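You operate a simulated robot arm through the tools that you are given. There is no shell and no other tool.

You run a simulated two-armed robot. Do the job below in one go: nothing can be reset, and whatever is moved stays where it is left.

## Task
Trim the air monitor to 20.9 %, then get a GOOD air test.
Fine: shut the blue knob cover again; hold AIR TEST till GOOD shows.

Only the result counts: the job must be done as asked and must still hold three seconds after the hand-in. Knocking over, shifting, dropping, spilling or breaking anything else fails it. Lids that push on must go on centred and level and be pressed home; caps that screw on are set level and turned clockwise until they are tight.

## Robot
Two 7-joint arms with fingered hands on one trunk that stands fixed in place. Base frame: the origin is at the foot of the trunk, x ahead of it, y to its left, z up. Units: m, degrees, N and s.
The left shoulder is at [0.028, 0.173, 1.405], the right one opposite. With the tool pointing down near the work surface each hand reaches from about 0.36 to 0.76 m from the base axis, measured 20 degrees to its own side. Payload 3.5 kg a hand.
The TCP of each hand is the grasp point between the finger pads, 0.03 m short of the fingertips. In the tool frame z runs along the fingers and y along their closing line. The gripper opens to 0.104 m; its body begins 0.035 m behind the TCP. The gripper is a hand of 3 fingers: y runs from the thumb to the fingers, the wrist lies at [-0.015, -0.104, -0.178] in the tool frame, and closing takes about 1.5 s.
Orientation is told as [roll, pitch, yaw] about the base's x, y, z axes, in that order, counted from this pose: with the fingers straight down and the wrist toward the robot, the tool's x, y and z point along [0, 1, 0], [1, 0, 0] and [0, 0, -1] of the base frame.

## Interface
- The arms move only by the tool arm_command. It takes "left_commands", "right_commands" or both (then of equal length, played together; a hand with none holds still); each is a list of rows, each an object of numbers (a shift or turn left out is 0, a gripper value left out holds the last): "rx", "ry", "rz": the turn, a rotation vector about the tool's x, y, z in degrees; "tx", "ty", "tz": the shift along the tool's x, y, z in m; "jaw": the opening, from 0 (shut) to 1 (fully open). In form: [{"rx": .., "ry": .., "rz": .., "tx": .., "ty": .., "tz": .., "jaw": ..}, ...]. A call has 1 to 20 rows; each row shifts and turns the commanded pose from where the row before left it, along the tool's axes as they then stand. Rows are played at 5 a second. More than 0.05 m and 8.6 degrees between two rows, or a gripper value outside its range, and nothing of the call is played. Where a pose cannot be reached the arm comes as near as it can. A force on the tool above 40 N (or 10 N above the force at the start of the call, whichever is more), or a blocked arm, ends the call early, and 0.2 s more pass. Each finger travels about 0.072 m/s and halts on what it meets, pressing with about 27 N; the grip force reading is that of the motor and also rises with nothing between the fingers. The clock runs only during rows and for 0.2 s after the last one: add rows that do not move to give the fingers time. The reply holds the time, the measured pose of the TCP, the force on the tool along the base axes, the opening and the grip force, in the units named above and with some noise, with the torque about the TCP (base axes, N m) and any sound that the robot's microphone picked up.
- Cameras (640 x 400 px; columns grow to the right, rows downward): "scene" is now at [0.0992, -0.0527, 1.5969]; the picture's right is [-0.57, -0.82, 0.00], its down [-0.34, 0.24, -0.91] and it looks along [0.75, -0.52, -0.42] (base axes); focal length 318 px, centre (320, 200). "left" rides on the left gripper at [-0.064, -0.094, -0.117] in its tool frame; the picture's right is [-0.72, -0.33, 0.61], its down [0.64, -0.65, 0.40] and it looks along [0.27, 0.68, 0.68] (tool axes); focal length 238 px, centre (320, 200). "right" rides on the right gripper at [0.064, -0.094, -0.117] in its tool frame; the picture's right is [-0.72, 0.33, -0.61], its down [-0.64, -0.65, 0.40] and it looks along [-0.27, 0.68, 0.68] (tool axes); focal length 238 px, centre (320, 200). There is no depth. A picture from a camera that has moved, and an enlarged one, comes with that camera's place and axes in the base frame and with its lens.
- get_image(camera): a new picture of that camera. It takes no simulated time.
- lift_body(by): moves the trunk up (or, below 0, down) by that many m; the arms and the scene camera ride with it, the base frame stays. It gives what a move gives, with no picture.
- hand_shape(shape, hand): the hand has 3 fingers and takes this shape, open, in about a second: jaw (thumb against the fingers, like two jaws); tri (thumb and two fingers); tip (a fingertip pinch); poke (one finger out to press); point (the index stretched); flat (the hand flat); cup (the hand cupped); fist (a fist). The gripper value then closes the fingers along that shape, each until it touches; the sizes above hold for jaw. It gives what a move gives, with no picture.
- head_to(pan, tilt): turns the head with the scene camera to pan (to the left, within 86 degrees either way) and tilt (down, from -29 to 69), counted from straight ahead of the robot (the tilt from the chest, where the trunk bows). It gives what a move gives.
- zoom(camera, box): a new picture of the part [left, top, right, bottom] of that camera's present view, enlarged. It takes no simulated time.
- finish_job(): hands the job in; it is judged then, once.

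Nothing tells you positions but the pictures and the camera data. Unless the task says otherwise, let go and move clear before handing in.

The tools are called as a command line: name --argument value ..., lists and objects as JSON in quotes. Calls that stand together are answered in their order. arm_command: Moves the arms, as the interface text tells. Its arguments: {"type":"object","properties":{"left_commands":{"type":"array"},"right_commands":{"type":"array"}},"required":[]} The other tools are called the same way: lift_body (by) moves the trunk up or down; hand_shape (shape, hand) gives the hand a shape; head_to (pan, tilt) turns the head that bears the scene camera; get_image (camera) takes a picture; zoom (camera, box) takes an enlarged picture of a part of a camera's view; finish_job () hands the job in.

At the start:

```text
clock: 0.0
left_tool_pos: [0.4044, -0.0657, 1.3883]
left_orientation: [0.0, 0.0, -0.1]
left_ft_force: [1.1, -0.5, -0.5]
left_moment: [-0.04, -0.01, 0.0]
left_finger_gap: 0.1039
left_gripper_force: 0.1
left_shape: jaw
right_tool_pos: [0.3793, -0.4218, 1.3379]
right_orientation: [0.0, -0.1, 0.1]
right_ft_force: [-0.9, -0.1, 0.1]
right_moment: [0.0, 0.03, 0.0]
right_finger_gap: 0.1037
right_gripper_force: 0.1
right_shape: jaw
trunk travel left (down, up): [-0.5, 0.254]
head pan, tilt (commanded): [-34.9, 24.7]
```

scene: 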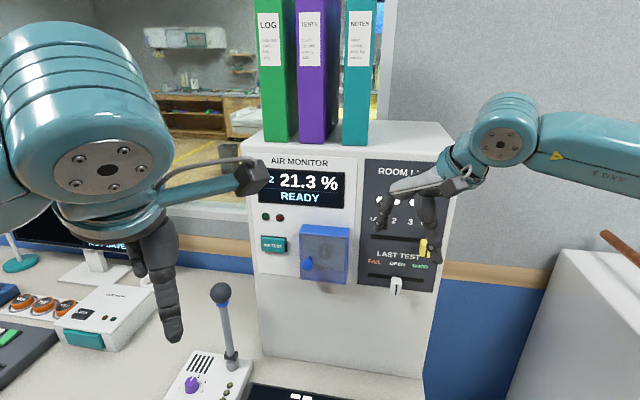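
right: 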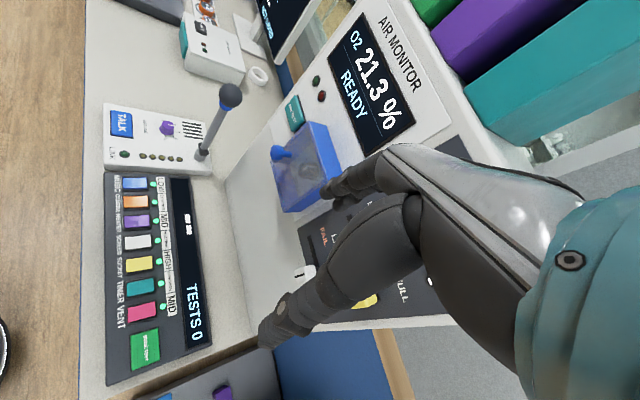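
left: 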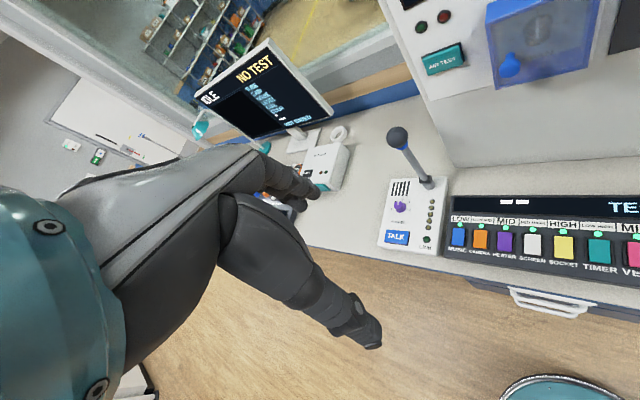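

I see the air monitor, which reads 21.3 % READY, with a green AIR TEST button and a blue see-through cover over a knob. I'll take enlarged pictures to find the geometry before moving.

zoom --camera "scene" --box '[240, 140, 460, 310]'

zoom --camera "right" --box '[220, 60, 420, 240]'

zoom --camera "left" --box '[380, 0, 640, 160]'

```text
2.35 times, centred on (350, 225) of scene
camera zoom: at [0.0992, -0.0527, 1.5969], right [-0.57, -0.82, 0.0], down [-0.34, 0.24, -0.91], along [0.75, -0.52, -0.42], focal length 747 px, centre (249, 141)
```

zoom: 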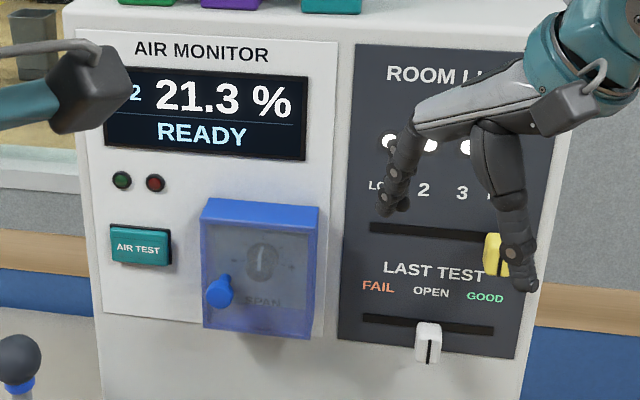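

```text
2.22 times, centred on (320, 150) of right
camera zoom: at [0.2844, -0.3587, 1.4559], right [0.33, -0.72, 0.61], down [-0.65, -0.64, -0.4], along [0.68, -0.27, -0.68], focal length 530 px, centre (320, 311)
```

zoom: 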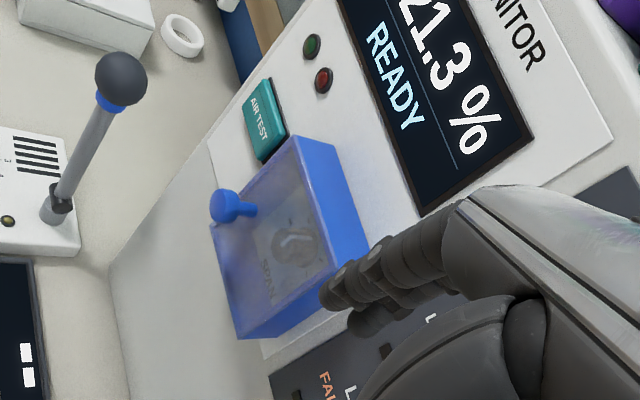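

```text
2.46 times, centred on (510, 80) of left
camera zoom: at [0.3112, -0.1291, 1.5039], right [-0.33, -0.72, -0.61], down [-0.65, 0.64, -0.4], along [0.68, 0.27, -0.68], focal length 587 px, centre (-148, 495)
```

zoom: 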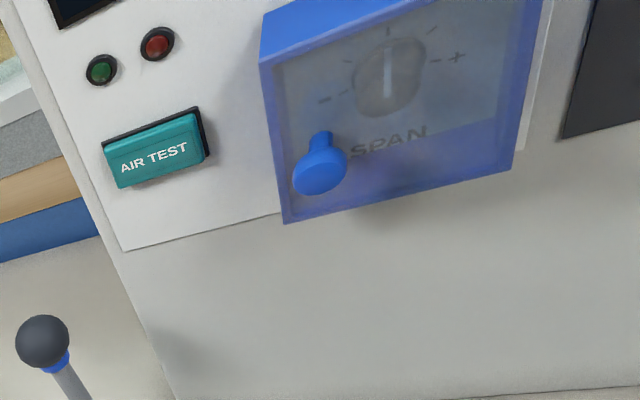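

The cover's pull handle is about (0.594, -0.365, 1.165) and the AIR TEST button about (0.712, -0.341, 1.162). The panel faces me at a yaw of about -30°. I'll zoom in to find which side the cover is hinged on and how the knob looks.

zoom --camera "scene" --box '[290, 215, 360, 295]'

zoom --camera "left" --box '[470, 0, 620, 100]'

zoom --camera "right" --box '[260, 100, 360, 220]'

zoom --camera "scene" --box '[250, 150, 450, 300]'

```text
5.00 times, centred on (325, 255) of scene
camera zoom: at [0.0992, -0.0527, 1.5969], right [-0.57, -0.82, 0.0], down [-0.34, 0.24, -0.91], along [0.75, -0.52, -0.42], focal length 1588 px, centre (295, -75)
```

zoom: 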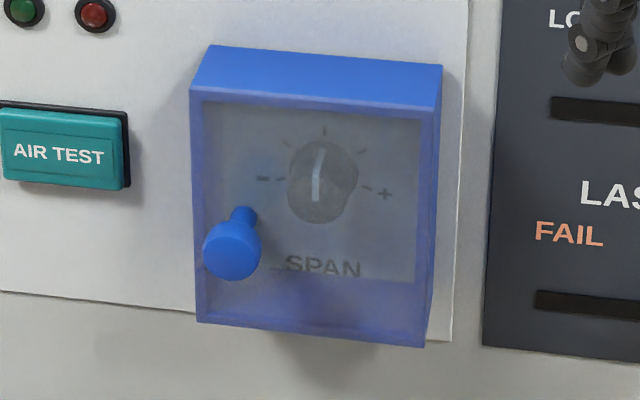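

```text
4.00 times, centred on (545, 50) of left
camera zoom: at [0.3112, -0.1291, 1.5039], right [-0.33, -0.72, -0.61], down [-0.65, 0.64, -0.4], along [0.68, 0.27, -0.68], focal length 953 px, centre (-580, 800)
```

zoom: 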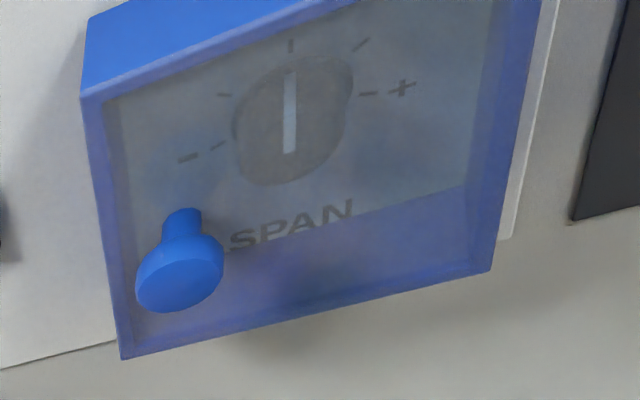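

```text
3.33 times, centred on (310, 160) of right
camera zoom: at [0.2844, -0.3587, 1.4559], right [0.33, -0.72, 0.61], down [-0.65, -0.64, -0.4], along [0.68, -0.27, -0.68], focal length 794 px, centre (353, 333)
```

zoom: 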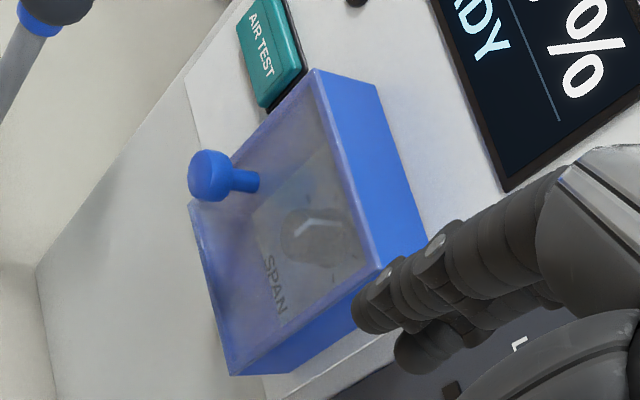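

```text
2.67 times, centred on (350, 225) of scene
camera zoom: at [0.0992, -0.0527, 1.5969], right [-0.57, -0.82, 0.0], down [-0.34, 0.24, -0.91], along [0.75, -0.52, -0.42], focal length 847 px, centre (240, 133)
```

zoom: 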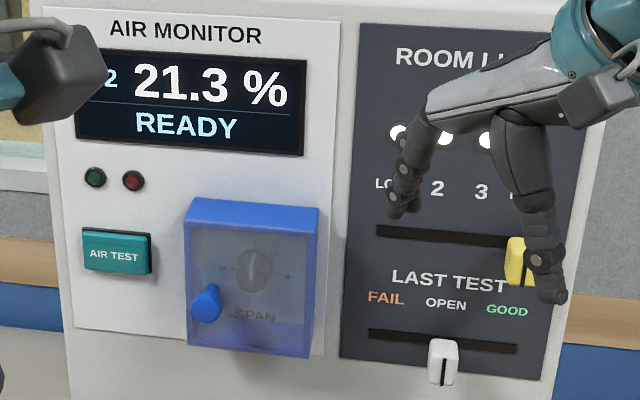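

The panel works out at a yaw of about -45°. The cover front is about 0.11 wide and 0.13 high, and its handle sits at the left, mid-height, so the hinge is probably on the right. I'll move the left arm aside and turn the right hand to point at the panel from a safe distance.

arm_command --right_commands '[{"tx": 0.03, "ty": 0.018, "tz": 0.02}, {"tx": 0.03, "ty": 0.018, "tz": 0.02}, {"tx": 0.03, "ty": 0.018, "tz": 0.02}, {"tx": 0.03, "ty": 0.018, "tz": 0.02}, {"rx": -8.2}, {"rx": -8.2}, {"rx": -8.2}, {"rx": -8.2}, {"rx": -8.2}, {"rx": -8.2}]' --left_commands '[{"tx": 0.03}, {"tx": 0.03}, {"tx": 0.03}, {"tx": 0.03}, {"tx": 0.02}, {"tx": 0.02}, {}, {}, {}, {}]'

```text
clock: 2.2
left_tool_pos: [0.4034, 0.0961, 1.3871]
left_orientation: [-0.1, -0.1, 0.0]
left_ft_force: [-0.6, -0.2, -0.8]
left_moment: [-0.04, -0.01, 0.01]
left_finger_gap: 0.1036
left_gripper_force: 0.1
left_shape: jaw
right_tool_pos: [0.4506, -0.304, 1.2597]
right_orientation: [-0.2, -49.2, 0.5]
right_ft_force: [1.1, -0.3, 0.2]
right_moment: [0.02, 0.0, -0.02]
right_finger_gap: 0.104
right_gripper_force: 0.2
right_shape: jaw
trunk travel left (down, up): [-0.5, 0.254]
head pan, tilt (commanded): [-34.9, 24.7]
```

Both arms moved as commanded. I'll finish turning the right hand to face the panel, then check from the cameras.

arm_command --right_commands '[{"rx": -8.16}, {"rx": -8.16}, {"rx": -8.16}, {"rx": -8.16}, {"rx": -8.16}, {"ry": -7.5}, {"ry": -7.5}, {"ry": -7.5}, {"ry": -7.5}, {"ry": -7.5}, {"ry": -7.5}]'

get_image --camera "scene"

get_image --camera "right"

get_image --camera "left"

```text
clock: 4.6
left_tool_pos: [0.4039, 0.0946, 1.3885]
left_orientation: [0.0, 0.0, 0.0]
left_ft_force: [-0.3, 0.0, -0.6]
left_moment: [-0.02, -0.01, -0.03]
left_finger_gap: 0.1036
left_gripper_force: 0.1
left_shape: jaw
right_tool_pos: [0.2656, -0.6171, 1.33]
right_orientation: [54.1, -89.7, -97.5]
right_ft_force: [-0.7, -0.2, 0.0]
right_moment: [0.0, 0.01, -0.01]
right_finger_gap: 0.1036
right_gripper_force: 0.0
right_shape: jaw
right hand out of reach, approached as far as the arm can: row 1, 2, 3, 4, 5, 6, 7, 8, 9, 10, 11
trunk travel left (down, up): [-0.5, 0.254]
head pan, tilt (commanded): [-34.9, 24.7]
```

```text
taken
camera scene: at [0.0986, -0.0526, 1.5969], right [-0.57, -0.82, 0.0], down [-0.34, 0.24, -0.91], along [0.75, -0.52, -0.42], focal length 318 px, centre (320, 200)
```

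scene: 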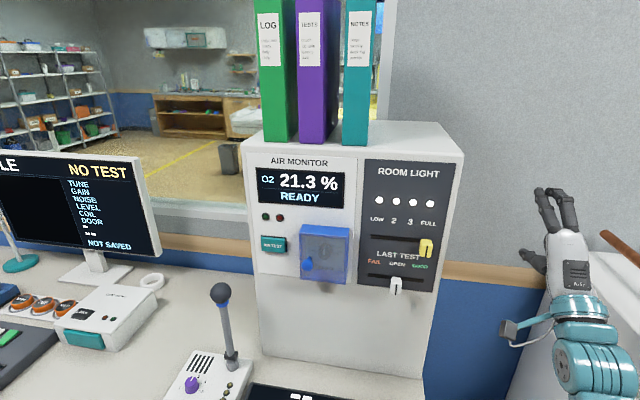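

```text
taken
camera right: at [0.2245, -0.4905, 1.2364], right [-0.94, -0.1, 0.32], down [-0.15, -0.74, -0.66], along [0.3, -0.67, 0.68], focal length 238 px, centre (320, 200)
```

right: 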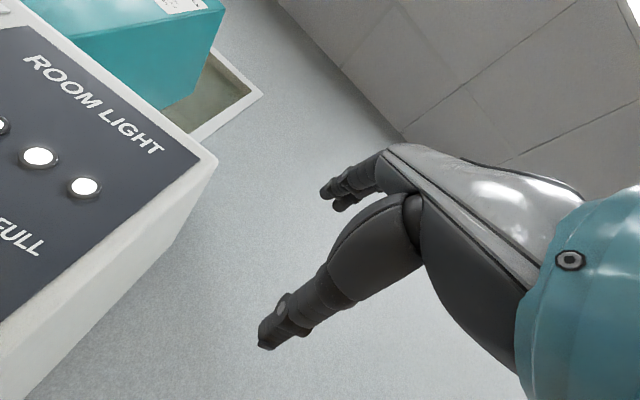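

```text
taken
camera left: at [0.3102, 0.0307, 1.5037], right [-0.33, -0.72, -0.61], down [-0.65, 0.64, -0.4], along [0.68, 0.27, -0.68], focal length 238 px, centre (320, 200)
```

left: 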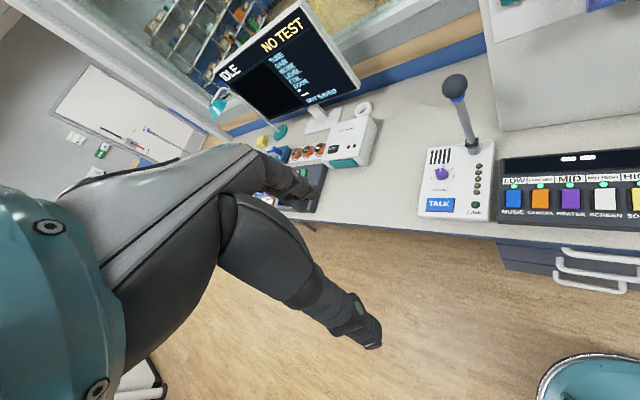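

The right arm couldn't reach with that wrist roll and ended off to the right, clear of everything. The left arm fits this panel better because its natural direction is along the panel normal. I'll look around before lowering the trunk, and zoom on the now clear panel.

zoom --camera "scene" --box '[250, 150, 450, 300]'

head_to --pan -70 --tilt 45

get_image --camera "scene"

head_to --pan 10 --tilt 50

get_image --camera "scene"

```text
2.67 times, centred on (350, 225) of scene
camera zoom: at [0.0986, -0.0526, 1.5969], right [-0.57, -0.82, 0.0], down [-0.34, 0.24, -0.91], along [0.75, -0.52, -0.42], focal length 847 px, centre (240, 133)
```

zoom: 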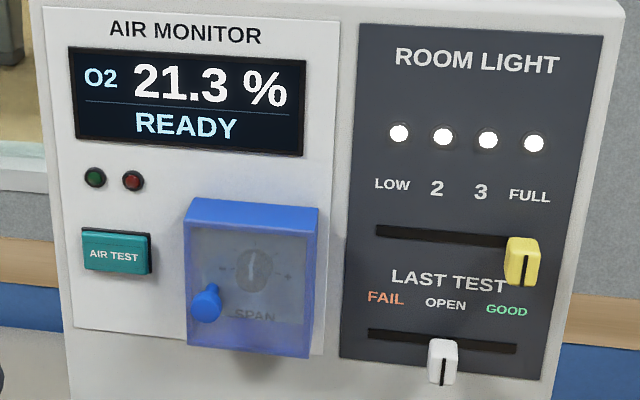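

```text
clock: 5.6
left_tool_pos: [0.4045, 0.0936, 1.3873]
left_orientation: [0.0, 0.0, 0.1]
left_ft_force: [-0.9, -0.4, -0.3]
left_moment: [0.01, 0.02, 0.0]
left_finger_gap: 0.1038
left_gripper_force: 0.1
left_shape: jaw
right_tool_pos: [0.2672, -0.6166, 1.3293]
right_orientation: [52.7, -89.6, -96.2]
right_ft_force: [0.8, 0.1, 0.3]
right_moment: [0.03, -0.02, 0.0]
right_finger_gap: 0.1039
right_gripper_force: 0.0
right_shape: jaw
trunk travel left (down, up): [-0.5, 0.254]
head pan, tilt (commanded): [-70.0, 45.0]
```

```text
taken
camera scene: at [0.0515, -0.0763, 1.5658], right [-0.94, -0.34, 0.0], down [-0.24, 0.66, -0.71], along [0.24, -0.66, -0.71], focal length 318 px, centre (320, 200)
```

scene: 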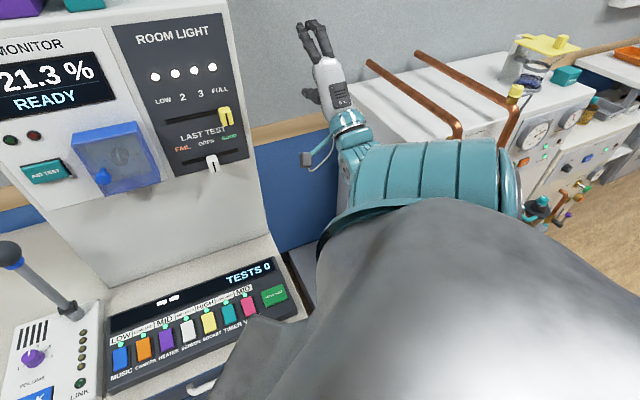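

```text
clock: 7.1
left_tool_pos: [0.4036, 0.0936, 1.3876]
left_orientation: [0.0, -0.1, 0.0]
left_ft_force: [0.6, -0.5, -0.2]
left_moment: [0.0, 0.03, 0.0]
left_finger_gap: 0.1034
left_gripper_force: 0.1
left_shape: jaw
right_tool_pos: [0.2673, -0.617, 1.329]
right_orientation: [52.3, -89.6, -95.9]
right_ft_force: [0.5, -0.2, -0.8]
right_moment: [0.01, -0.02, 0.0]
right_finger_gap: 0.1039
right_gripper_force: 0.0
right_shape: jaw
trunk travel left (down, up): [-0.5, 0.254]
head pan, tilt (commanded): [10.0, 50.0]
```

```text
taken
camera scene: at [0.0994, 0.0134, 1.5589], right [0.17, -0.98, 0.0], down [-0.75, -0.13, -0.64], along [0.63, 0.11, -0.77], focal length 318 px, centre (320, 200)
```

scene: 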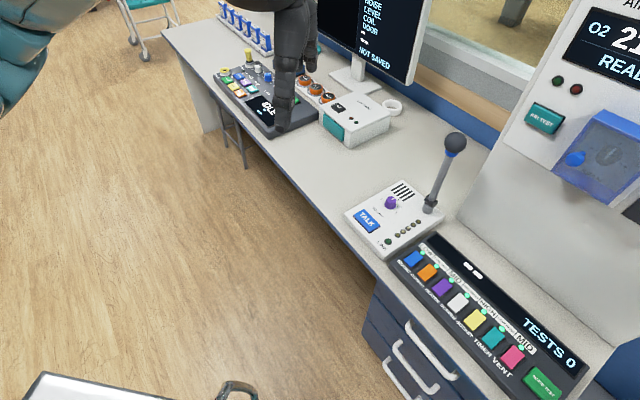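

The right hand is near the pipe unit, so before lowering the trunk I'll unwind its rotation to bring it back to its natural fingers-down pose.

arm_command --right_commands '[{"ry": 7.5}, {"ry": 7.5}, {"ry": 7.5}, {"ry": 7.5}, {"ry": 7.5}, {"ry": 7.5}, {"rx": 8.2}, {"rx": 8.2}, {"rx": 8.2}, {"rx": 8.2}, {"rx": 8.2}, {"rx": 8.2}, {"rx": 8.2}, {"rx": 8.2}, {"rx": 8.2}, {"rx": 8.2}, {"rx": 8.0}]'

head_to --pan -40 --tilt 35

get_image --camera "scene"

```text
clock: 10.2
left_tool_pos: [0.3998, 0.0995, 1.3876]
left_orientation: [-0.2, -0.2, 0.0]
left_ft_force: [-0.2, -0.6, 0.1]
left_moment: [0.0, -0.02, 0.05]
left_finger_gap: 0.1036
left_gripper_force: 0.1
left_shape: jaw
right_tool_pos: [0.4247, -0.5666, 1.1282]
right_orientation: [0.5, -26.2, 1.6]
right_ft_force: [-25.1, 24.1, 5.1]
right_moment: [-0.4, -0.73, 1.29]
right_finger_gap: 0.0974
right_gripper_force: 0.1
right_shape: jaw
right hand out of reach, approached as far as the arm can: row 9, 10, 11, 12, 13, 14, 15
trunk travel left (down, up): [-0.5, 0.254]
head pan, tilt (commanded): [10.0, 50.0]
stopped in row 15 (right hand): the force on the tool passed its limit at 50 N (the readings are from after the stop); the commanded pose is now the measured one
```

```text
clock: 11.3
left_tool_pos: [0.4003, 0.0989, 1.3886]
left_orientation: [-0.3, -0.2, 0.0]
left_ft_force: [0.3, -0.7, -0.4]
left_moment: [0.0, 0.01, -0.03]
left_finger_gap: 0.1037
left_gripper_force: 0.1
left_shape: jaw
right_tool_pos: [0.4249, -0.5679, 1.128]
right_orientation: [0.4, -26.4, 1.4]
right_ft_force: [-24.5, 27.4, -1.9]
right_moment: [-0.41, -0.33, 1.43]
right_finger_gap: 0.0972
right_gripper_force: 0.1
right_shape: jaw
trunk travel left (down, up): [-0.5, 0.254]
head pan, tilt (commanded): [-40.0, 35.0]
```

```text
taken
camera scene: at [0.0865, -0.0513, 1.581], right [-0.64, -0.77, 0.0], down [-0.44, 0.37, -0.82], along [0.63, -0.53, -0.57], focal length 318 px, centre (320, 200)
```

scene: 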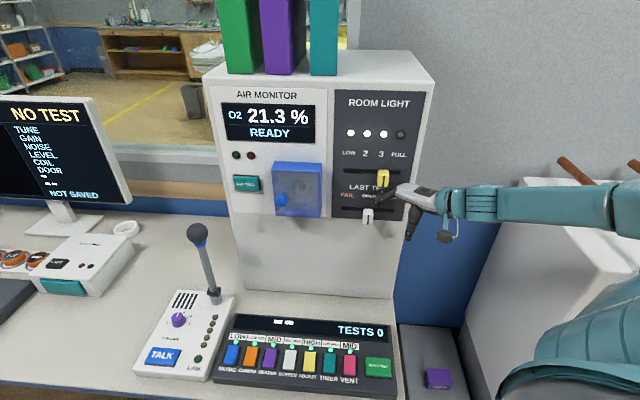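

The right hand swept into the panel, and the ROOM LIGHT slider seems to have moved: the fourth lamp is off. I'll look closely before backing away.

zoom --camera "scene" --box '[320, 80, 460, 250]'

get_image --camera "right"

```text
2.35 times, centred on (390, 165) of scene
camera zoom: at [0.0865, -0.0513, 1.581], right [-0.64, -0.77, 0.0], down [-0.44, 0.37, -0.82], along [0.63, -0.53, -0.57], focal length 747 px, centre (155, 282)
```

zoom: 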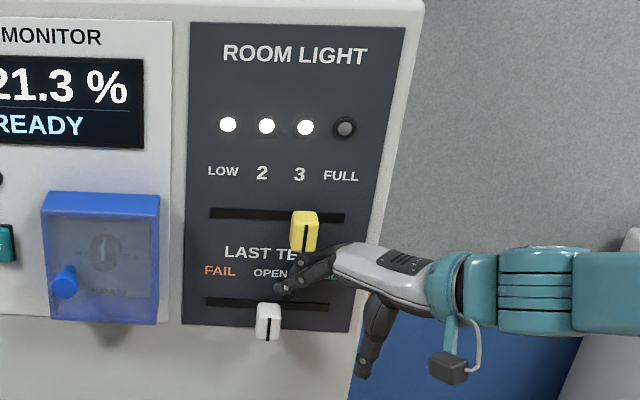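

```text
taken
camera right: at [0.2858, -0.5094, 1.1934], right [0.04, -0.72, 0.69], down [-0.39, -0.65, -0.66], along [0.92, -0.24, -0.31], focal length 238 px, centre (320, 200)
```

right: 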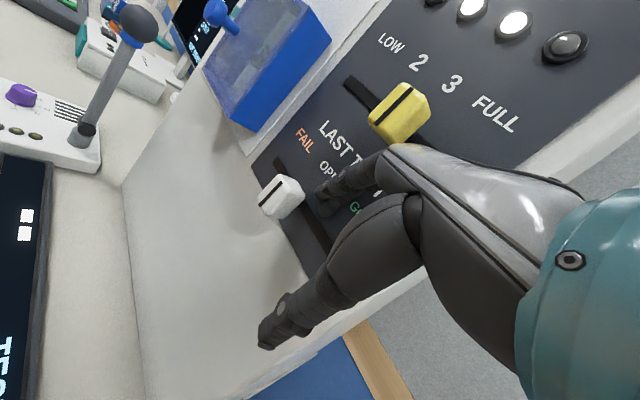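

The yellow slider was pushed from FULL to 3, and the white LAST TEST slider looks unmoved. I'll back the right hand straight out from the panel along its normal.

arm_command --right_commands '[{"tx": 0.01, "ty": -0.0127, "tz": -0.0062}, {"tx": 0.0141, "ty": -0.0127, "tz": -0.0062}, {"tx": 0.0141, "ty": -0.0127, "tz": -0.0062}, {"tx": 0.0141, "ty": -0.0127, "tz": -0.0062}, {"tx": 0.0141, "ty": -0.0127, "tz": -0.0062}]'

zoom --camera "scene" --box '[320, 80, 460, 250]'

get_image --camera "right"

```text
clock: 12.5
left_tool_pos: [0.4041, 0.0952, 1.3879]
left_orientation: [0.0, 0.0, 0.1]
left_ft_force: [-0.1, -0.4, -1.0]
left_moment: [0.06, -0.01, 0.01]
left_finger_gap: 0.1037
left_gripper_force: 0.0
left_shape: jaw
right_tool_pos: [0.3906, -0.5367, 1.1206]
right_orientation: [0.0, -26.5, 0.5]
right_ft_force: [0.2, -0.5, 0.8]
right_moment: [0.01, 0.0, -0.04]
right_finger_gap: 0.1039
right_gripper_force: 0.0
right_shape: jaw
right hand out of reach, approached as far as the arm can: row 1, 2, 3, 4, 5
trunk travel left (down, up): [-0.5, 0.254]
head pan, tilt (commanded): [-40.0, 35.0]
```

```text
2.35 times, centred on (390, 165) of scene
camera zoom: at [0.0914, -0.0561, 1.5806], right [-0.64, -0.77, 0.0], down [-0.44, 0.37, -0.82], along [0.63, -0.53, -0.57], focal length 747 px, centre (155, 282)
```

zoom: 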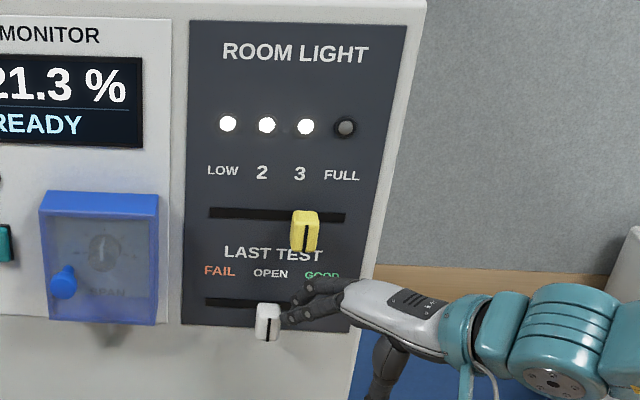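

```text
taken
camera right: at [0.2516, -0.4752, 1.1838], right [0.02, -0.72, 0.69], down [-0.4, -0.64, -0.65], along [0.92, -0.26, -0.3], focal length 238 px, centre (320, 200)
```

right: 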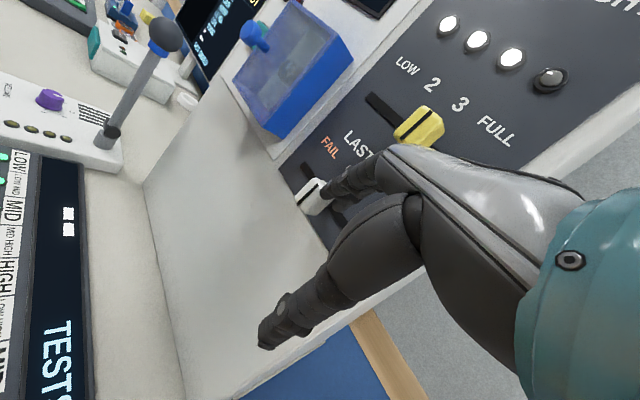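

The hand is free and the force is about zero, but the arm is in an awkward branch that resists backing out further. I'll close the fingers partly to gain clearance, then raise the hand in small steps and watch how it responds.

arm_command --right_commands '[{"jaw": 0.2}, {}, {}, {}, {"ty": -0.0, "tz": -0.0, "rx": 3}]'

head_to --pan -60 --tilt 40

get_image --camera "scene"

```text
clock: 13.7
left_tool_pos: [0.4047, 0.0955, 1.3869]
left_orientation: [0.1, 0.0, 0.1]
left_ft_force: [0.3, 0.0, -0.1]
left_moment: [-0.02, 0.0, -0.03]
left_finger_gap: 0.1035
left_gripper_force: 0.1
left_shape: jaw
right_tool_pos: [0.3847, -0.5355, 1.1217]
right_orientation: [0.1, -24.8, 0.3]
right_ft_force: [0.1, 0.2, 0.1]
right_moment: [0.03, 0.04, -0.03]
right_finger_gap: 0.0211
right_gripper_force: 0.1
right_shape: jaw
right hand out of reach, approached as far as the arm can: row 5
trunk travel left (down, up): [-0.5, 0.254]
head pan, tilt (commanded): [-40.0, 35.0]
```

```text
clock: 14.6
left_tool_pos: [0.4042, 0.0938, 1.3867]
left_orientation: [0.0, 0.0, 0.1]
left_ft_force: [-0.6, -0.1, -0.2]
left_moment: [-0.01, -0.01, -0.02]
left_finger_gap: 0.1037
left_gripper_force: 0.1
left_shape: jaw
right_tool_pos: [0.3851, -0.5367, 1.1212]
right_orientation: [0.0, -24.9, 0.2]
right_ft_force: [0.5, 0.1, 0.7]
right_moment: [-0.02, -0.01, -0.02]
right_finger_gap: 0.021
right_gripper_force: 0.1
right_shape: jaw
trunk travel left (down, up): [-0.5, 0.254]
head pan, tilt (commanded): [-60.0, 40.0]
```

```text
taken
camera scene: at [0.0661, -0.0735, 1.5731], right [-0.87, -0.5, 0.0], down [-0.32, 0.56, -0.77], along [0.38, -0.66, -0.64], focal length 318 px, centre (320, 200)
```

scene: 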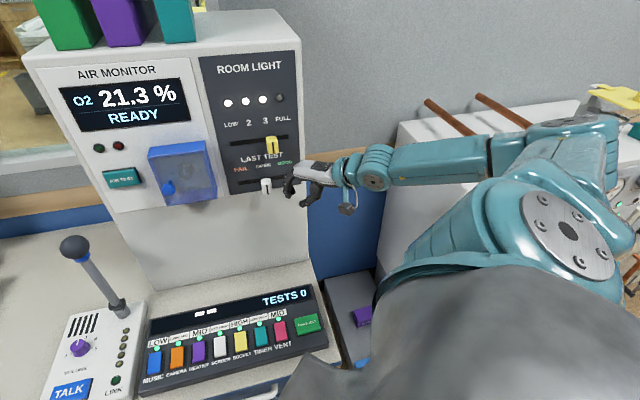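

The right arm's elbow is swung out to the side. I'll test small upward and backward steps with the right hand to bring it away from the panel.

arm_command --right_commands '[{"ty": -0.005, "tz": -0.02}, {"ty": -0.005, "tz": -0.02}, {"ty": -0.005, "tz": -0.02}]'

get_image --camera "scene"

```text
clock: 15.4
left_tool_pos: [0.4032, 0.0957, 1.3871]
left_orientation: [-0.1, 0.0, 0.1]
left_ft_force: [0.1, -0.2, -0.3]
left_moment: [0.02, 0.0, 0.03]
left_finger_gap: 0.1035
left_gripper_force: 0.1
left_shape: jaw
right_tool_pos: [0.3612, -0.51, 1.1643]
right_orientation: [0.1, -23.3, 0.7]
right_ft_force: [0.8, 0.3, -0.2]
right_moment: [0.03, -0.01, 0.01]
right_finger_gap: 0.0209
right_gripper_force: 0.1
right_shape: jaw
right hand out of reach, approached as far as the arm can: row 1, 2, 3
trunk travel left (down, up): [-0.5, 0.254]
head pan, tilt (commanded): [-60.0, 40.0]
```

```text
taken
camera scene: at [0.0657, -0.0732, 1.5731], right [-0.87, -0.5, 0.0], down [-0.32, 0.56, -0.77], along [0.38, -0.66, -0.64], focal length 318 px, centre (320, 200)
```

scene: 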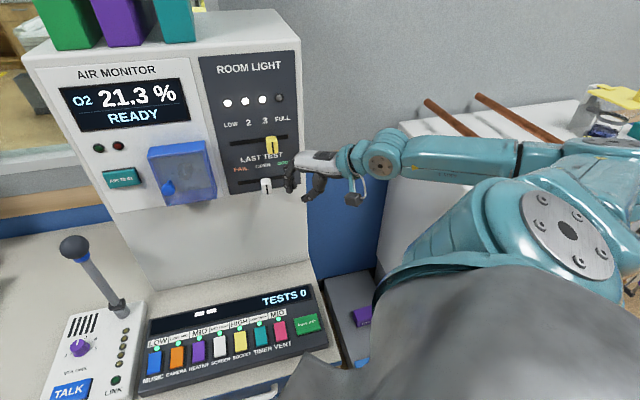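

That worked: the hand is moving back and up. I'll keep going in the same direction.

arm_command --right_commands '[{"ty": -0.003, "tz": -0.025}, {"ty": -0.003, "tz": -0.025}, {"ty": -0.003, "tz": -0.025}, {"tz": -0.025}, {"tz": -0.025}, {}]'

get_image --camera "scene"

```text
clock: 16.8
left_tool_pos: [0.4037, 0.0936, 1.3866]
left_orientation: [-0.1, 0.0, 0.1]
left_ft_force: [0.2, -1.2, -0.3]
left_moment: [0.0, 0.0, -0.01]
left_finger_gap: 0.1036
left_gripper_force: 0.1
left_shape: jaw
right_tool_pos: [0.3237, -0.4816, 1.2738]
right_orientation: [0.2, -23.1, 0.7]
right_ft_force: [-0.1, 0.6, 0.7]
right_moment: [0.03, 0.02, 0.0]
right_finger_gap: 0.0211
right_gripper_force: 0.0
right_shape: jaw
right hand out of reach, approached as far as the arm can: row 1, 2, 3, 4, 5
trunk travel left (down, up): [-0.5, 0.254]
head pan, tilt (commanded): [-60.0, 40.0]
```

```text
taken
camera scene: at [0.0662, -0.0737, 1.573], right [-0.87, -0.5, 0.0], down [-0.32, 0.56, -0.77], along [0.38, -0.66, -0.64], focal length 318 px, centre (320, 200)
```

scene: 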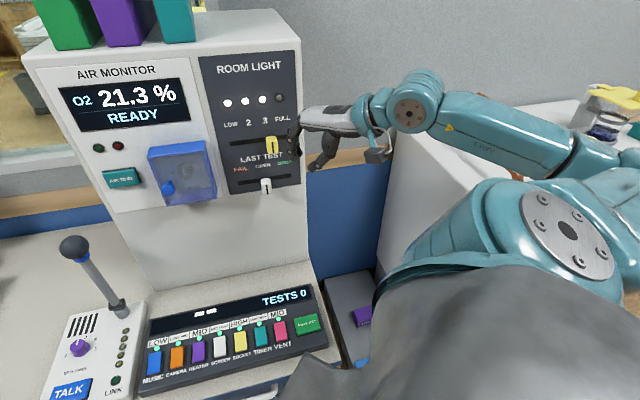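

arm_command --right_commands '[{"rx": 7.5, "tz": -0.01}, {"rx": 7.5, "tz": -0.01}, {"rx": 7.5, "tz": -0.01}, {"tz": -0.02}, {}]'

get_image --camera "scene"

```text
clock: 18.0
left_tool_pos: [0.4044, 0.0951, 1.3876]
left_orientation: [-0.1, 0.0, 0.1]
left_ft_force: [0.1, -0.6, 1.1]
left_moment: [-0.02, 0.01, 0.0]
left_finger_gap: 0.1035
left_gripper_force: 0.0
left_shape: jaw
right_tool_pos: [0.3169, -0.4818, 1.3228]
right_orientation: [0.3, -0.6, 1.1]
right_ft_force: [0.1, -0.1, 1.0]
right_moment: [0.01, -0.02, 0.0]
right_finger_gap: 0.0212
right_gripper_force: 0.0
right_shape: jaw
trunk travel left (down, up): [-0.5, 0.254]
head pan, tilt (commanded): [-60.0, 40.0]
```

```text
taken
camera scene: at [0.0662, -0.0736, 1.573], right [-0.87, -0.5, 0.0], down [-0.32, 0.56, -0.77], along [0.38, -0.66, -0.64], focal length 318 px, centre (320, 200)
```

scene: 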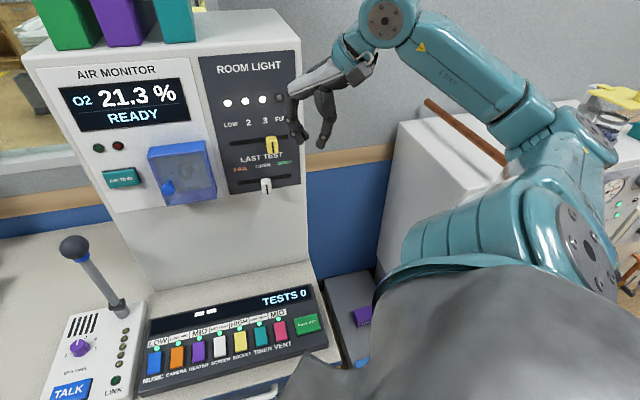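

The right arm is back in its natural, fully reachable configuration. I need to put the yellow slider back to FULL with this arm. I'll yaw the hand to face the panel first, staying well clear of it and checking reach at each stage.

arm_command --right_commands '[{"rz": 7.5}, {"rz": 7.5}, {"rz": 7.5}, {"rz": 7.5}, {"rz": 7.5}, {"rz": 7.5}, {}]'

get_image --camera "scene"

```text
clock: 19.6
left_tool_pos: [0.4043, 0.0941, 1.3862]
left_orientation: [0.0, 0.0, 0.1]
left_ft_force: [0.2, 0.3, 0.2]
left_moment: [0.0, 0.03, -0.01]
left_finger_gap: 0.1035
left_gripper_force: 0.1
left_shape: jaw
right_tool_pos: [0.3146, -0.4825, 1.3223]
right_orientation: [0.7, -0.3, -44.2]
right_ft_force: [-0.4, 1.0, 0.1]
right_moment: [0.03, 0.01, -0.01]
right_finger_gap: 0.021
right_gripper_force: 0.1
right_shape: jaw
trunk travel left (down, up): [-0.5, 0.254]
head pan, tilt (commanded): [-60.0, 40.0]
```

```text
taken
camera scene: at [0.0658, -0.0737, 1.573], right [-0.87, -0.5, 0.0], down [-0.32, 0.56, -0.77], along [0.38, -0.66, -0.64], focal length 318 px, centre (320, 200)
```

scene: 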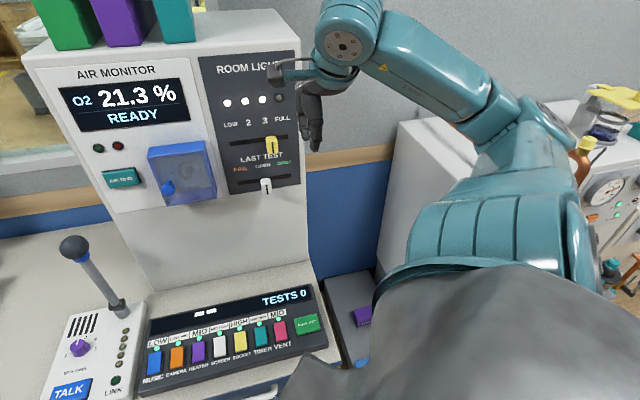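

arm_command --right_commands '[{"tx": 0.0242, "ty": 0.0096, "tz": 0.018}, {"tx": 0.0242, "ty": 0.0096, "tz": 0.018}, {"tx": 0.0242, "ty": 0.0096, "tz": 0.018}, {"tx": 0.0242, "ty": 0.0096, "tz": 0.018}, {"rx": -7.5}, {"rx": -7.5}, {"rx": -7.5}, {}]'

get_image --camera "scene"

get_image --camera "right"

```text
clock: 21.4
left_tool_pos: [0.4037, 0.0928, 1.388]
left_orientation: [0.0, 0.0, 0.1]
left_ft_force: [-0.5, -0.4, 0.1]
left_moment: [-0.04, -0.02, -0.02]
left_finger_gap: 0.1038
left_gripper_force: 0.1
left_shape: jaw
right_tool_pos: [0.4102, -0.4379, 1.2525]
right_orientation: [0.9, -22.9, -44.2]
right_ft_force: [0.0, 0.2, 1.0]
right_moment: [0.01, 0.0, 0.01]
right_finger_gap: 0.0208
right_gripper_force: 0.1
right_shape: jaw
trunk travel left (down, up): [-0.5, 0.254]
head pan, tilt (commanded): [-60.0, 40.0]
```

```text
taken
camera scene: at [0.0659, -0.0738, 1.573], right [-0.87, -0.5, 0.0], down [-0.32, 0.56, -0.77], along [0.38, -0.66, -0.64], focal length 318 px, centre (320, 200)
```

scene: 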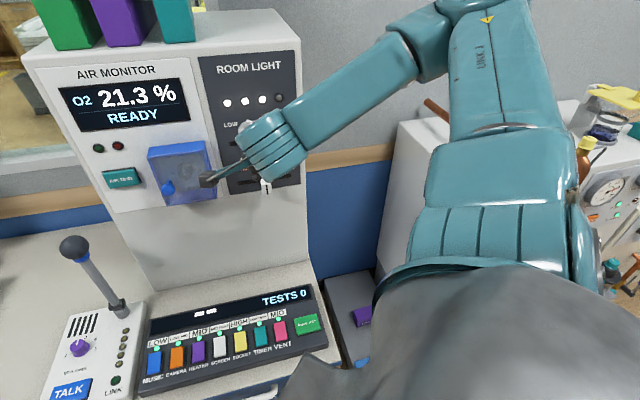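

```text
taken
camera right: at [0.3583, -0.302, 1.3248], right [-0.46, -0.57, 0.68], down [-0.76, -0.15, -0.63], along [0.46, -0.81, -0.36], focal length 238 px, centre (320, 200)
```

right: 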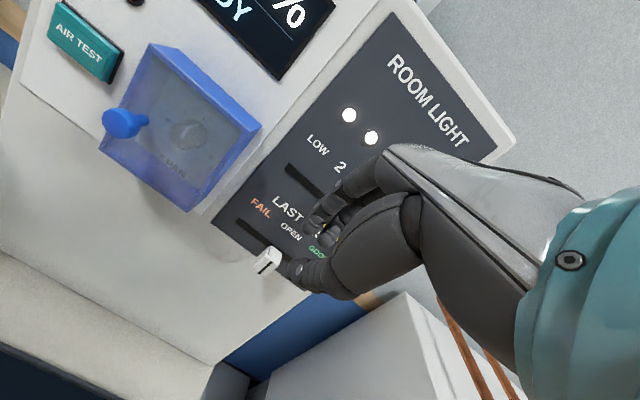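

The reach is good here. I'll switch the right hand to the "poke" shape at this safe distance so one well-defined fingertip does the pushing, then look at where the tip is.

hand_shape --hand "right" --shape "poke"

get_image --camera "right"

get_image --camera "scene"

```text
clock: 22.3
left_tool_pos: [0.4043, 0.0944, 1.3884]
left_orientation: [0.1, -0.1, 0.1]
left_ft_force: [0.3, -0.1, 1.2]
left_moment: [0.02, -0.01, -0.03]
left_finger_gap: 0.1037
left_gripper_force: 0.1
left_shape: jaw
right_tool_pos: [0.4109, -0.4378, 1.252]
right_orientation: [0.8, -22.7, -44.3]
right_ft_force: [-0.5, 0.4, -0.2]
right_moment: [0.01, 0.01, 0.02]
right_finger_gap: 0.0
right_gripper_force: 0.1
right_shape: poke
trunk travel left (down, up): [-0.5, 0.254]
head pan, tilt (commanded): [-60.0, 40.0]
```

```text
taken
camera right: at [0.3585, -0.3021, 1.3251], right [-0.46, -0.57, 0.68], down [-0.76, -0.15, -0.63], along [0.46, -0.81, -0.36], focal length 238 px, centre (320, 200)
```

right: 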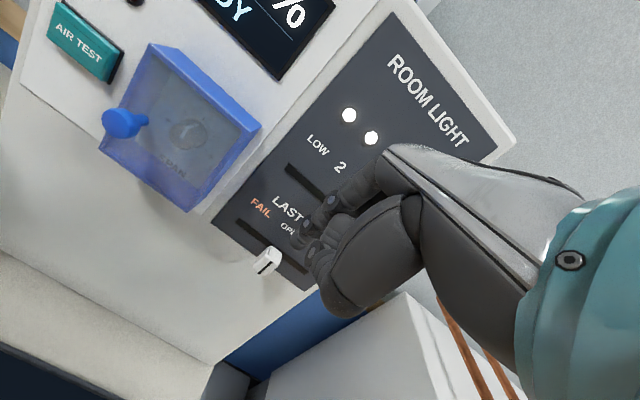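

```text
taken
camera scene: at [0.066, -0.0736, 1.573], right [-0.87, -0.5, 0.0], down [-0.32, 0.56, -0.77], along [0.38, -0.66, -0.64], focal length 318 px, centre (320, 200)
```

scene: 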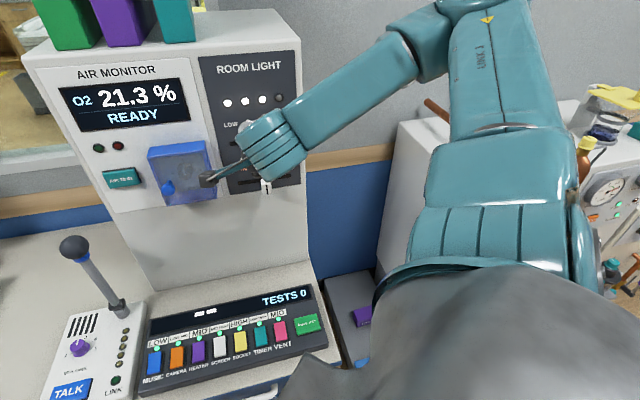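

zoom --camera "right" --box '[220, 130, 420, 330]'

```text
2.00 times, centred on (320, 230) of right
camera zoom: at [0.3585, -0.3021, 1.3251], right [-0.46, -0.57, 0.68], down [-0.76, -0.15, -0.63], along [0.46, -0.81, -0.36], focal length 477 px, centre (320, 140)
```

zoom: 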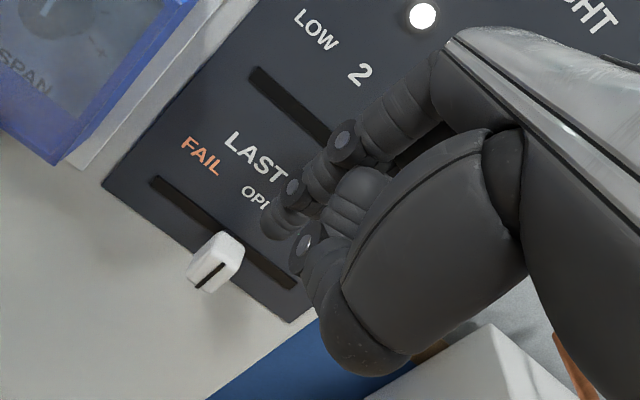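

The poke fingertip appears to sit about 0.03 m beyond the TCP, as expected. I'll pitch the hand up further so the finger points into the panel at about 45°, and check that it is reachable.

arm_command --right_commands '[{"rx": -7.5}, {"rx": -7.5}, {"rx": -7.5}, {}]'

get_image --camera "right"

head_to --pan -45 --tilt 32

get_image --camera "scene"

```text
clock: 23.3
left_tool_pos: [0.4026, 0.0934, 1.3876]
left_orientation: [-0.1, 0.0, 0.0]
left_ft_force: [0.0, 0.2, 0.3]
left_moment: [0.05, -0.01, 0.01]
left_finger_gap: 0.1034
left_gripper_force: 0.0
left_shape: jaw
right_tool_pos: [0.4106, -0.4396, 1.2531]
right_orientation: [1.1, -45.3, -44.9]
right_ft_force: [0.1, 0.3, 0.3]
right_moment: [0.05, -0.03, 0.0]
right_finger_gap: 0.0001
right_gripper_force: 0.1
right_shape: poke
trunk travel left (down, up): [-0.5, 0.254]
head pan, tilt (commanded): [-60.0, 40.0]
```

```text
taken
camera right: at [0.3459, -0.2915, 1.269], right [-0.65, -0.38, 0.65], down [-0.56, -0.33, -0.76], along [0.51, -0.86, 0.01], focal length 238 px, centre (320, 200)
```

right: 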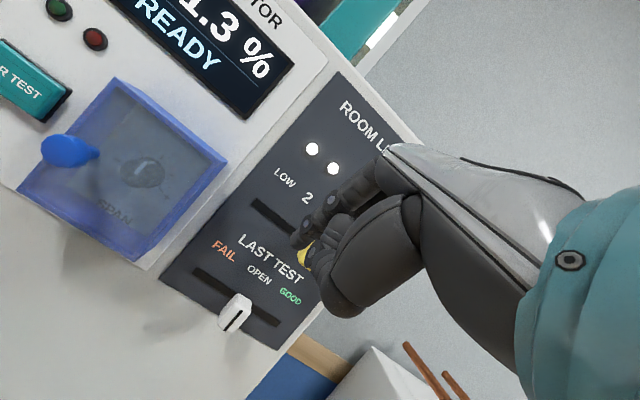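

```text
clock: 24.0
left_tool_pos: [0.4041, 0.0954, 1.388]
left_orientation: [0.0, 0.0, 0.0]
left_ft_force: [0.0, -0.2, -0.8]
left_moment: [-0.01, -0.01, -0.03]
left_finger_gap: 0.1036
left_gripper_force: 0.0
left_shape: jaw
right_tool_pos: [0.4106, -0.4394, 1.2528]
right_orientation: [1.0, -45.2, -44.7]
right_ft_force: [1.0, 0.7, -0.5]
right_moment: [-0.02, 0.01, 0.0]
right_finger_gap: 0.0001
right_gripper_force: 0.0
right_shape: poke
trunk travel left (down, up): [-0.5, 0.254]
head pan, tilt (commanded): [-45.0, 32.0]
```

```text
taken
camera scene: at [0.087, -0.0631, 1.5852], right [-0.71, -0.71, 0.0], down [-0.37, 0.38, -0.85], along [0.6, -0.6, -0.53], focal length 318 px, centre (320, 200)
```

scene: 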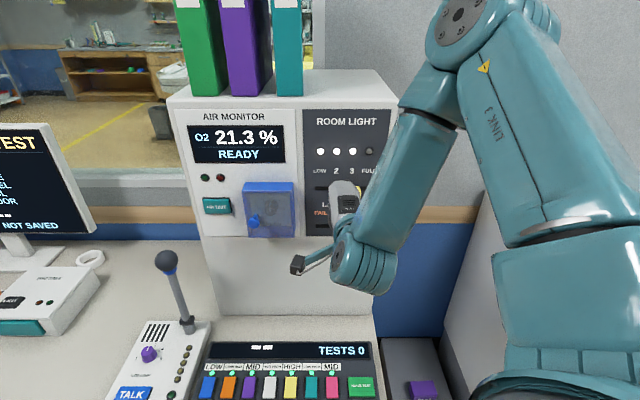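

The hand is fully reachable here. I'll turn it another 20° so the finger leads and the folded thumb trails away from the yellow knob. Then I'll bring the tip near the left side of the knob, still clear of the panel.

arm_command --right_commands '[{"ry": -4.7, "rz": 4.7}, {"ry": -4.7, "rz": 4.7}, {"ry": -4.7, "rz": 4.7}, {"tx": 0.0092, "ty": 0.0065, "tz": 0.018}, {"tx": 0.0092, "ty": 0.0065, "tz": 0.018}, {}]'

get_image --camera "right"

get_image --camera "left"

```text
clock: 25.4
left_tool_pos: [0.4038, 0.0946, 1.3868]
left_orientation: [0.0, 0.0, 0.2]
left_ft_force: [-0.2, 1.0, -0.5]
left_moment: [0.03, 0.04, 0.01]
left_finger_gap: 0.1038
left_gripper_force: 0.1
left_shape: jaw
right_tool_pos: [0.4428, -0.46, 1.2363]
right_orientation: [1.2, -45.0, -64.7]
right_ft_force: [0.3, 0.5, 0.1]
right_moment: [0.01, 0.03, -0.05]
right_finger_gap: 0.0
right_gripper_force: 0.0
right_shape: poke
trunk travel left (down, up): [-0.5, 0.254]
head pan, tilt (commanded): [-45.0, 32.0]
```

```text
taken
camera right: at [0.4337, -0.2993, 1.2535], right [-0.74, -0.14, 0.65], down [-0.64, -0.12, -0.76], along [0.18, -0.98, 0.0], focal length 238 px, centre (320, 200)
```

right: 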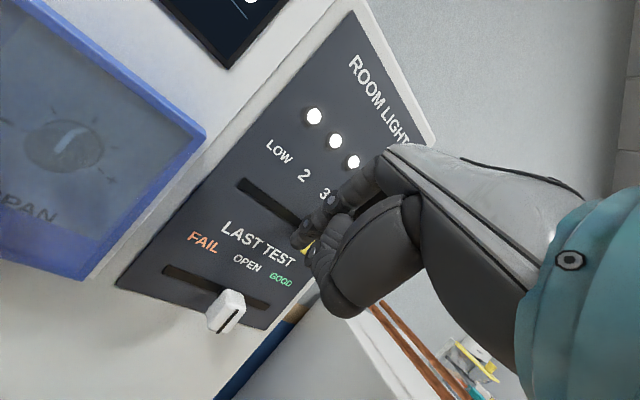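

```text
taken
camera left: at [0.3106, 0.0308, 1.5036], right [-0.33, -0.72, -0.61], down [-0.65, 0.64, -0.4], along [0.68, 0.27, -0.68], focal length 238 px, centre (320, 200)
```

left: 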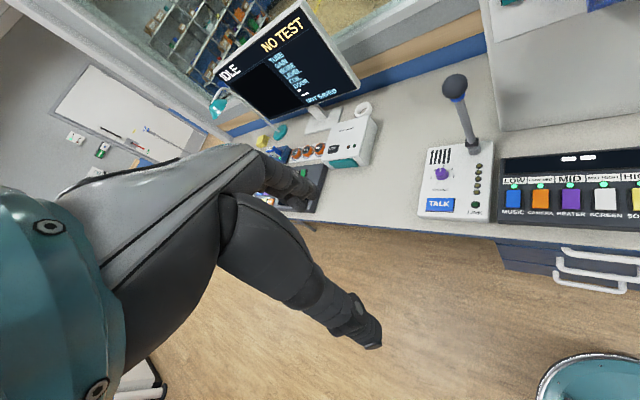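

zoom --camera "right" --box '[230, 150, 370, 320]'

```text
2.35 times, centred on (300, 235) of right
camera zoom: at [0.4337, -0.2993, 1.2535], right [-0.74, -0.14, 0.65], down [-0.64, -0.12, -0.76], along [0.18, -0.98, 0.0], focal length 561 px, centre (367, 118)
```

zoom: 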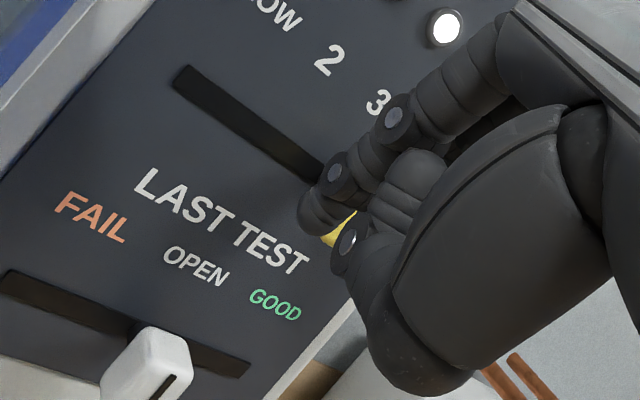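

arm_command --right_commands '[{"tx": 0.0055, "ty": 0.0108, "tz": 0.0109}, {"tx": 0.0055, "ty": 0.0108, "tz": 0.0109}, {"tx": 0.0055, "ty": 0.0108, "tz": 0.0109}, {}]'

zoom --camera "right" --box '[230, 150, 370, 320]'

```text
clock: 26.4
left_tool_pos: [0.404, 0.0941, 1.3869]
left_orientation: [0.1, 0.0, 0.1]
left_ft_force: [-1.5, 0.5, 0.0]
left_moment: [-0.04, -0.01, -0.01]
left_finger_gap: 0.1034
left_gripper_force: 0.1
left_shape: jaw
right_tool_pos: [0.4763, -0.4963, 1.2353]
right_orientation: [1.0, -45.0, -64.6]
right_ft_force: [0.1, 0.2, 0.4]
right_moment: [-0.01, 0.01, -0.02]
right_finger_gap: 0.0
right_gripper_force: 0.1
right_shape: poke
trunk travel left (down, up): [-0.5, 0.254]
head pan, tilt (commanded): [-45.0, 32.0]
```

```text
2.35 times, centred on (300, 235) of right
camera zoom: at [0.4677, -0.3352, 1.2524], right [-0.74, -0.14, 0.66], down [-0.64, -0.12, -0.76], along [0.18, -0.98, 0.0], focal length 561 px, centre (367, 118)
```

zoom: 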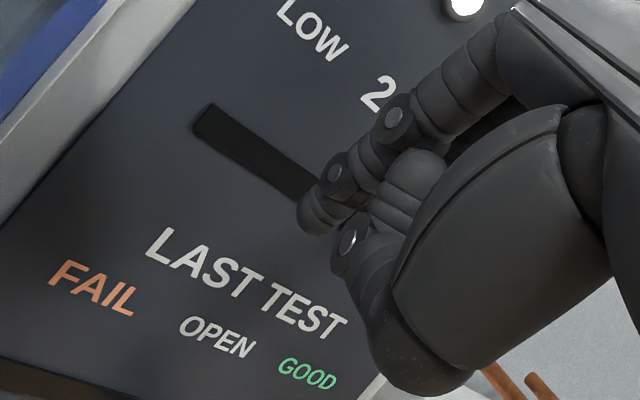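

The tip is beside the slot, left of the knob. I'll take one more step in, then push right (toward FULL) in small steps while watching the force.

arm_command --right_commands '[{"tx": 0.0055, "ty": 0.0108, "tz": 0.0109}, {}, {"tx": -0.0094, "ty": 0.0024, "tz": 0.0024}, {"tx": -0.0094, "ty": 0.0024, "tz": 0.0024}, {"tx": -0.0047, "ty": 0.0012, "tz": 0.0012}, {"tx": -0.0047, "ty": 0.0012, "tz": 0.0012}, {}]'

get_image --camera "right"

get_image --camera "scene"

```text
clock: 28.0
left_tool_pos: [0.4037, 0.0947, 1.3877]
left_orientation: [0.0, 0.1, 0.1]
left_ft_force: [0.5, 0.7, -0.6]
left_moment: [0.0, 0.01, 0.01]
left_finger_gap: 0.1038
left_gripper_force: 0.0
left_shape: jaw
right_tool_pos: [0.4688, -0.5293, 1.2346]
right_orientation: [1.0, -44.9, -64.7]
right_ft_force: [0.4, 0.2, -0.6]
right_moment: [0.03, 0.03, 0.02]
right_finger_gap: 0.0
right_gripper_force: 0.1
right_shape: poke
trunk travel left (down, up): [-0.5, 0.254]
head pan, tilt (commanded): [-45.0, 32.0]
```

```text
taken
camera right: at [0.4592, -0.368, 1.2529], right [-0.74, -0.14, 0.66], down [-0.64, -0.12, -0.76], along [0.18, -0.98, 0.0], focal length 238 px, centre (320, 200)
```

right: 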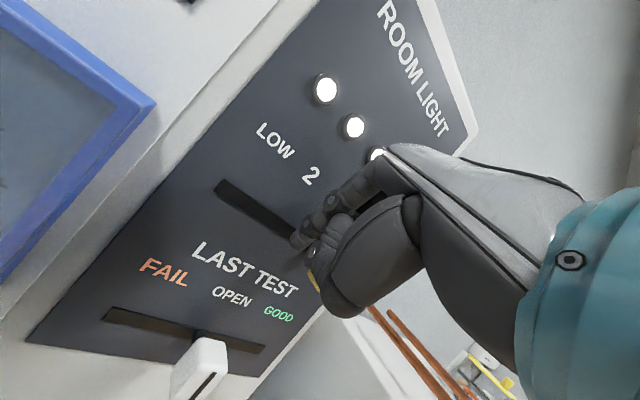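

```text
taken
camera scene: at [0.0871, -0.063, 1.5852], right [-0.71, -0.71, 0.0], down [-0.37, 0.37, -0.85], along [0.6, -0.6, -0.53], focal length 318 px, centre (320, 200)
```

scene: 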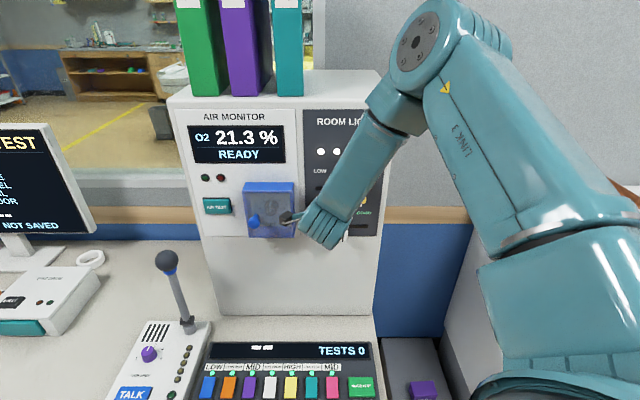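

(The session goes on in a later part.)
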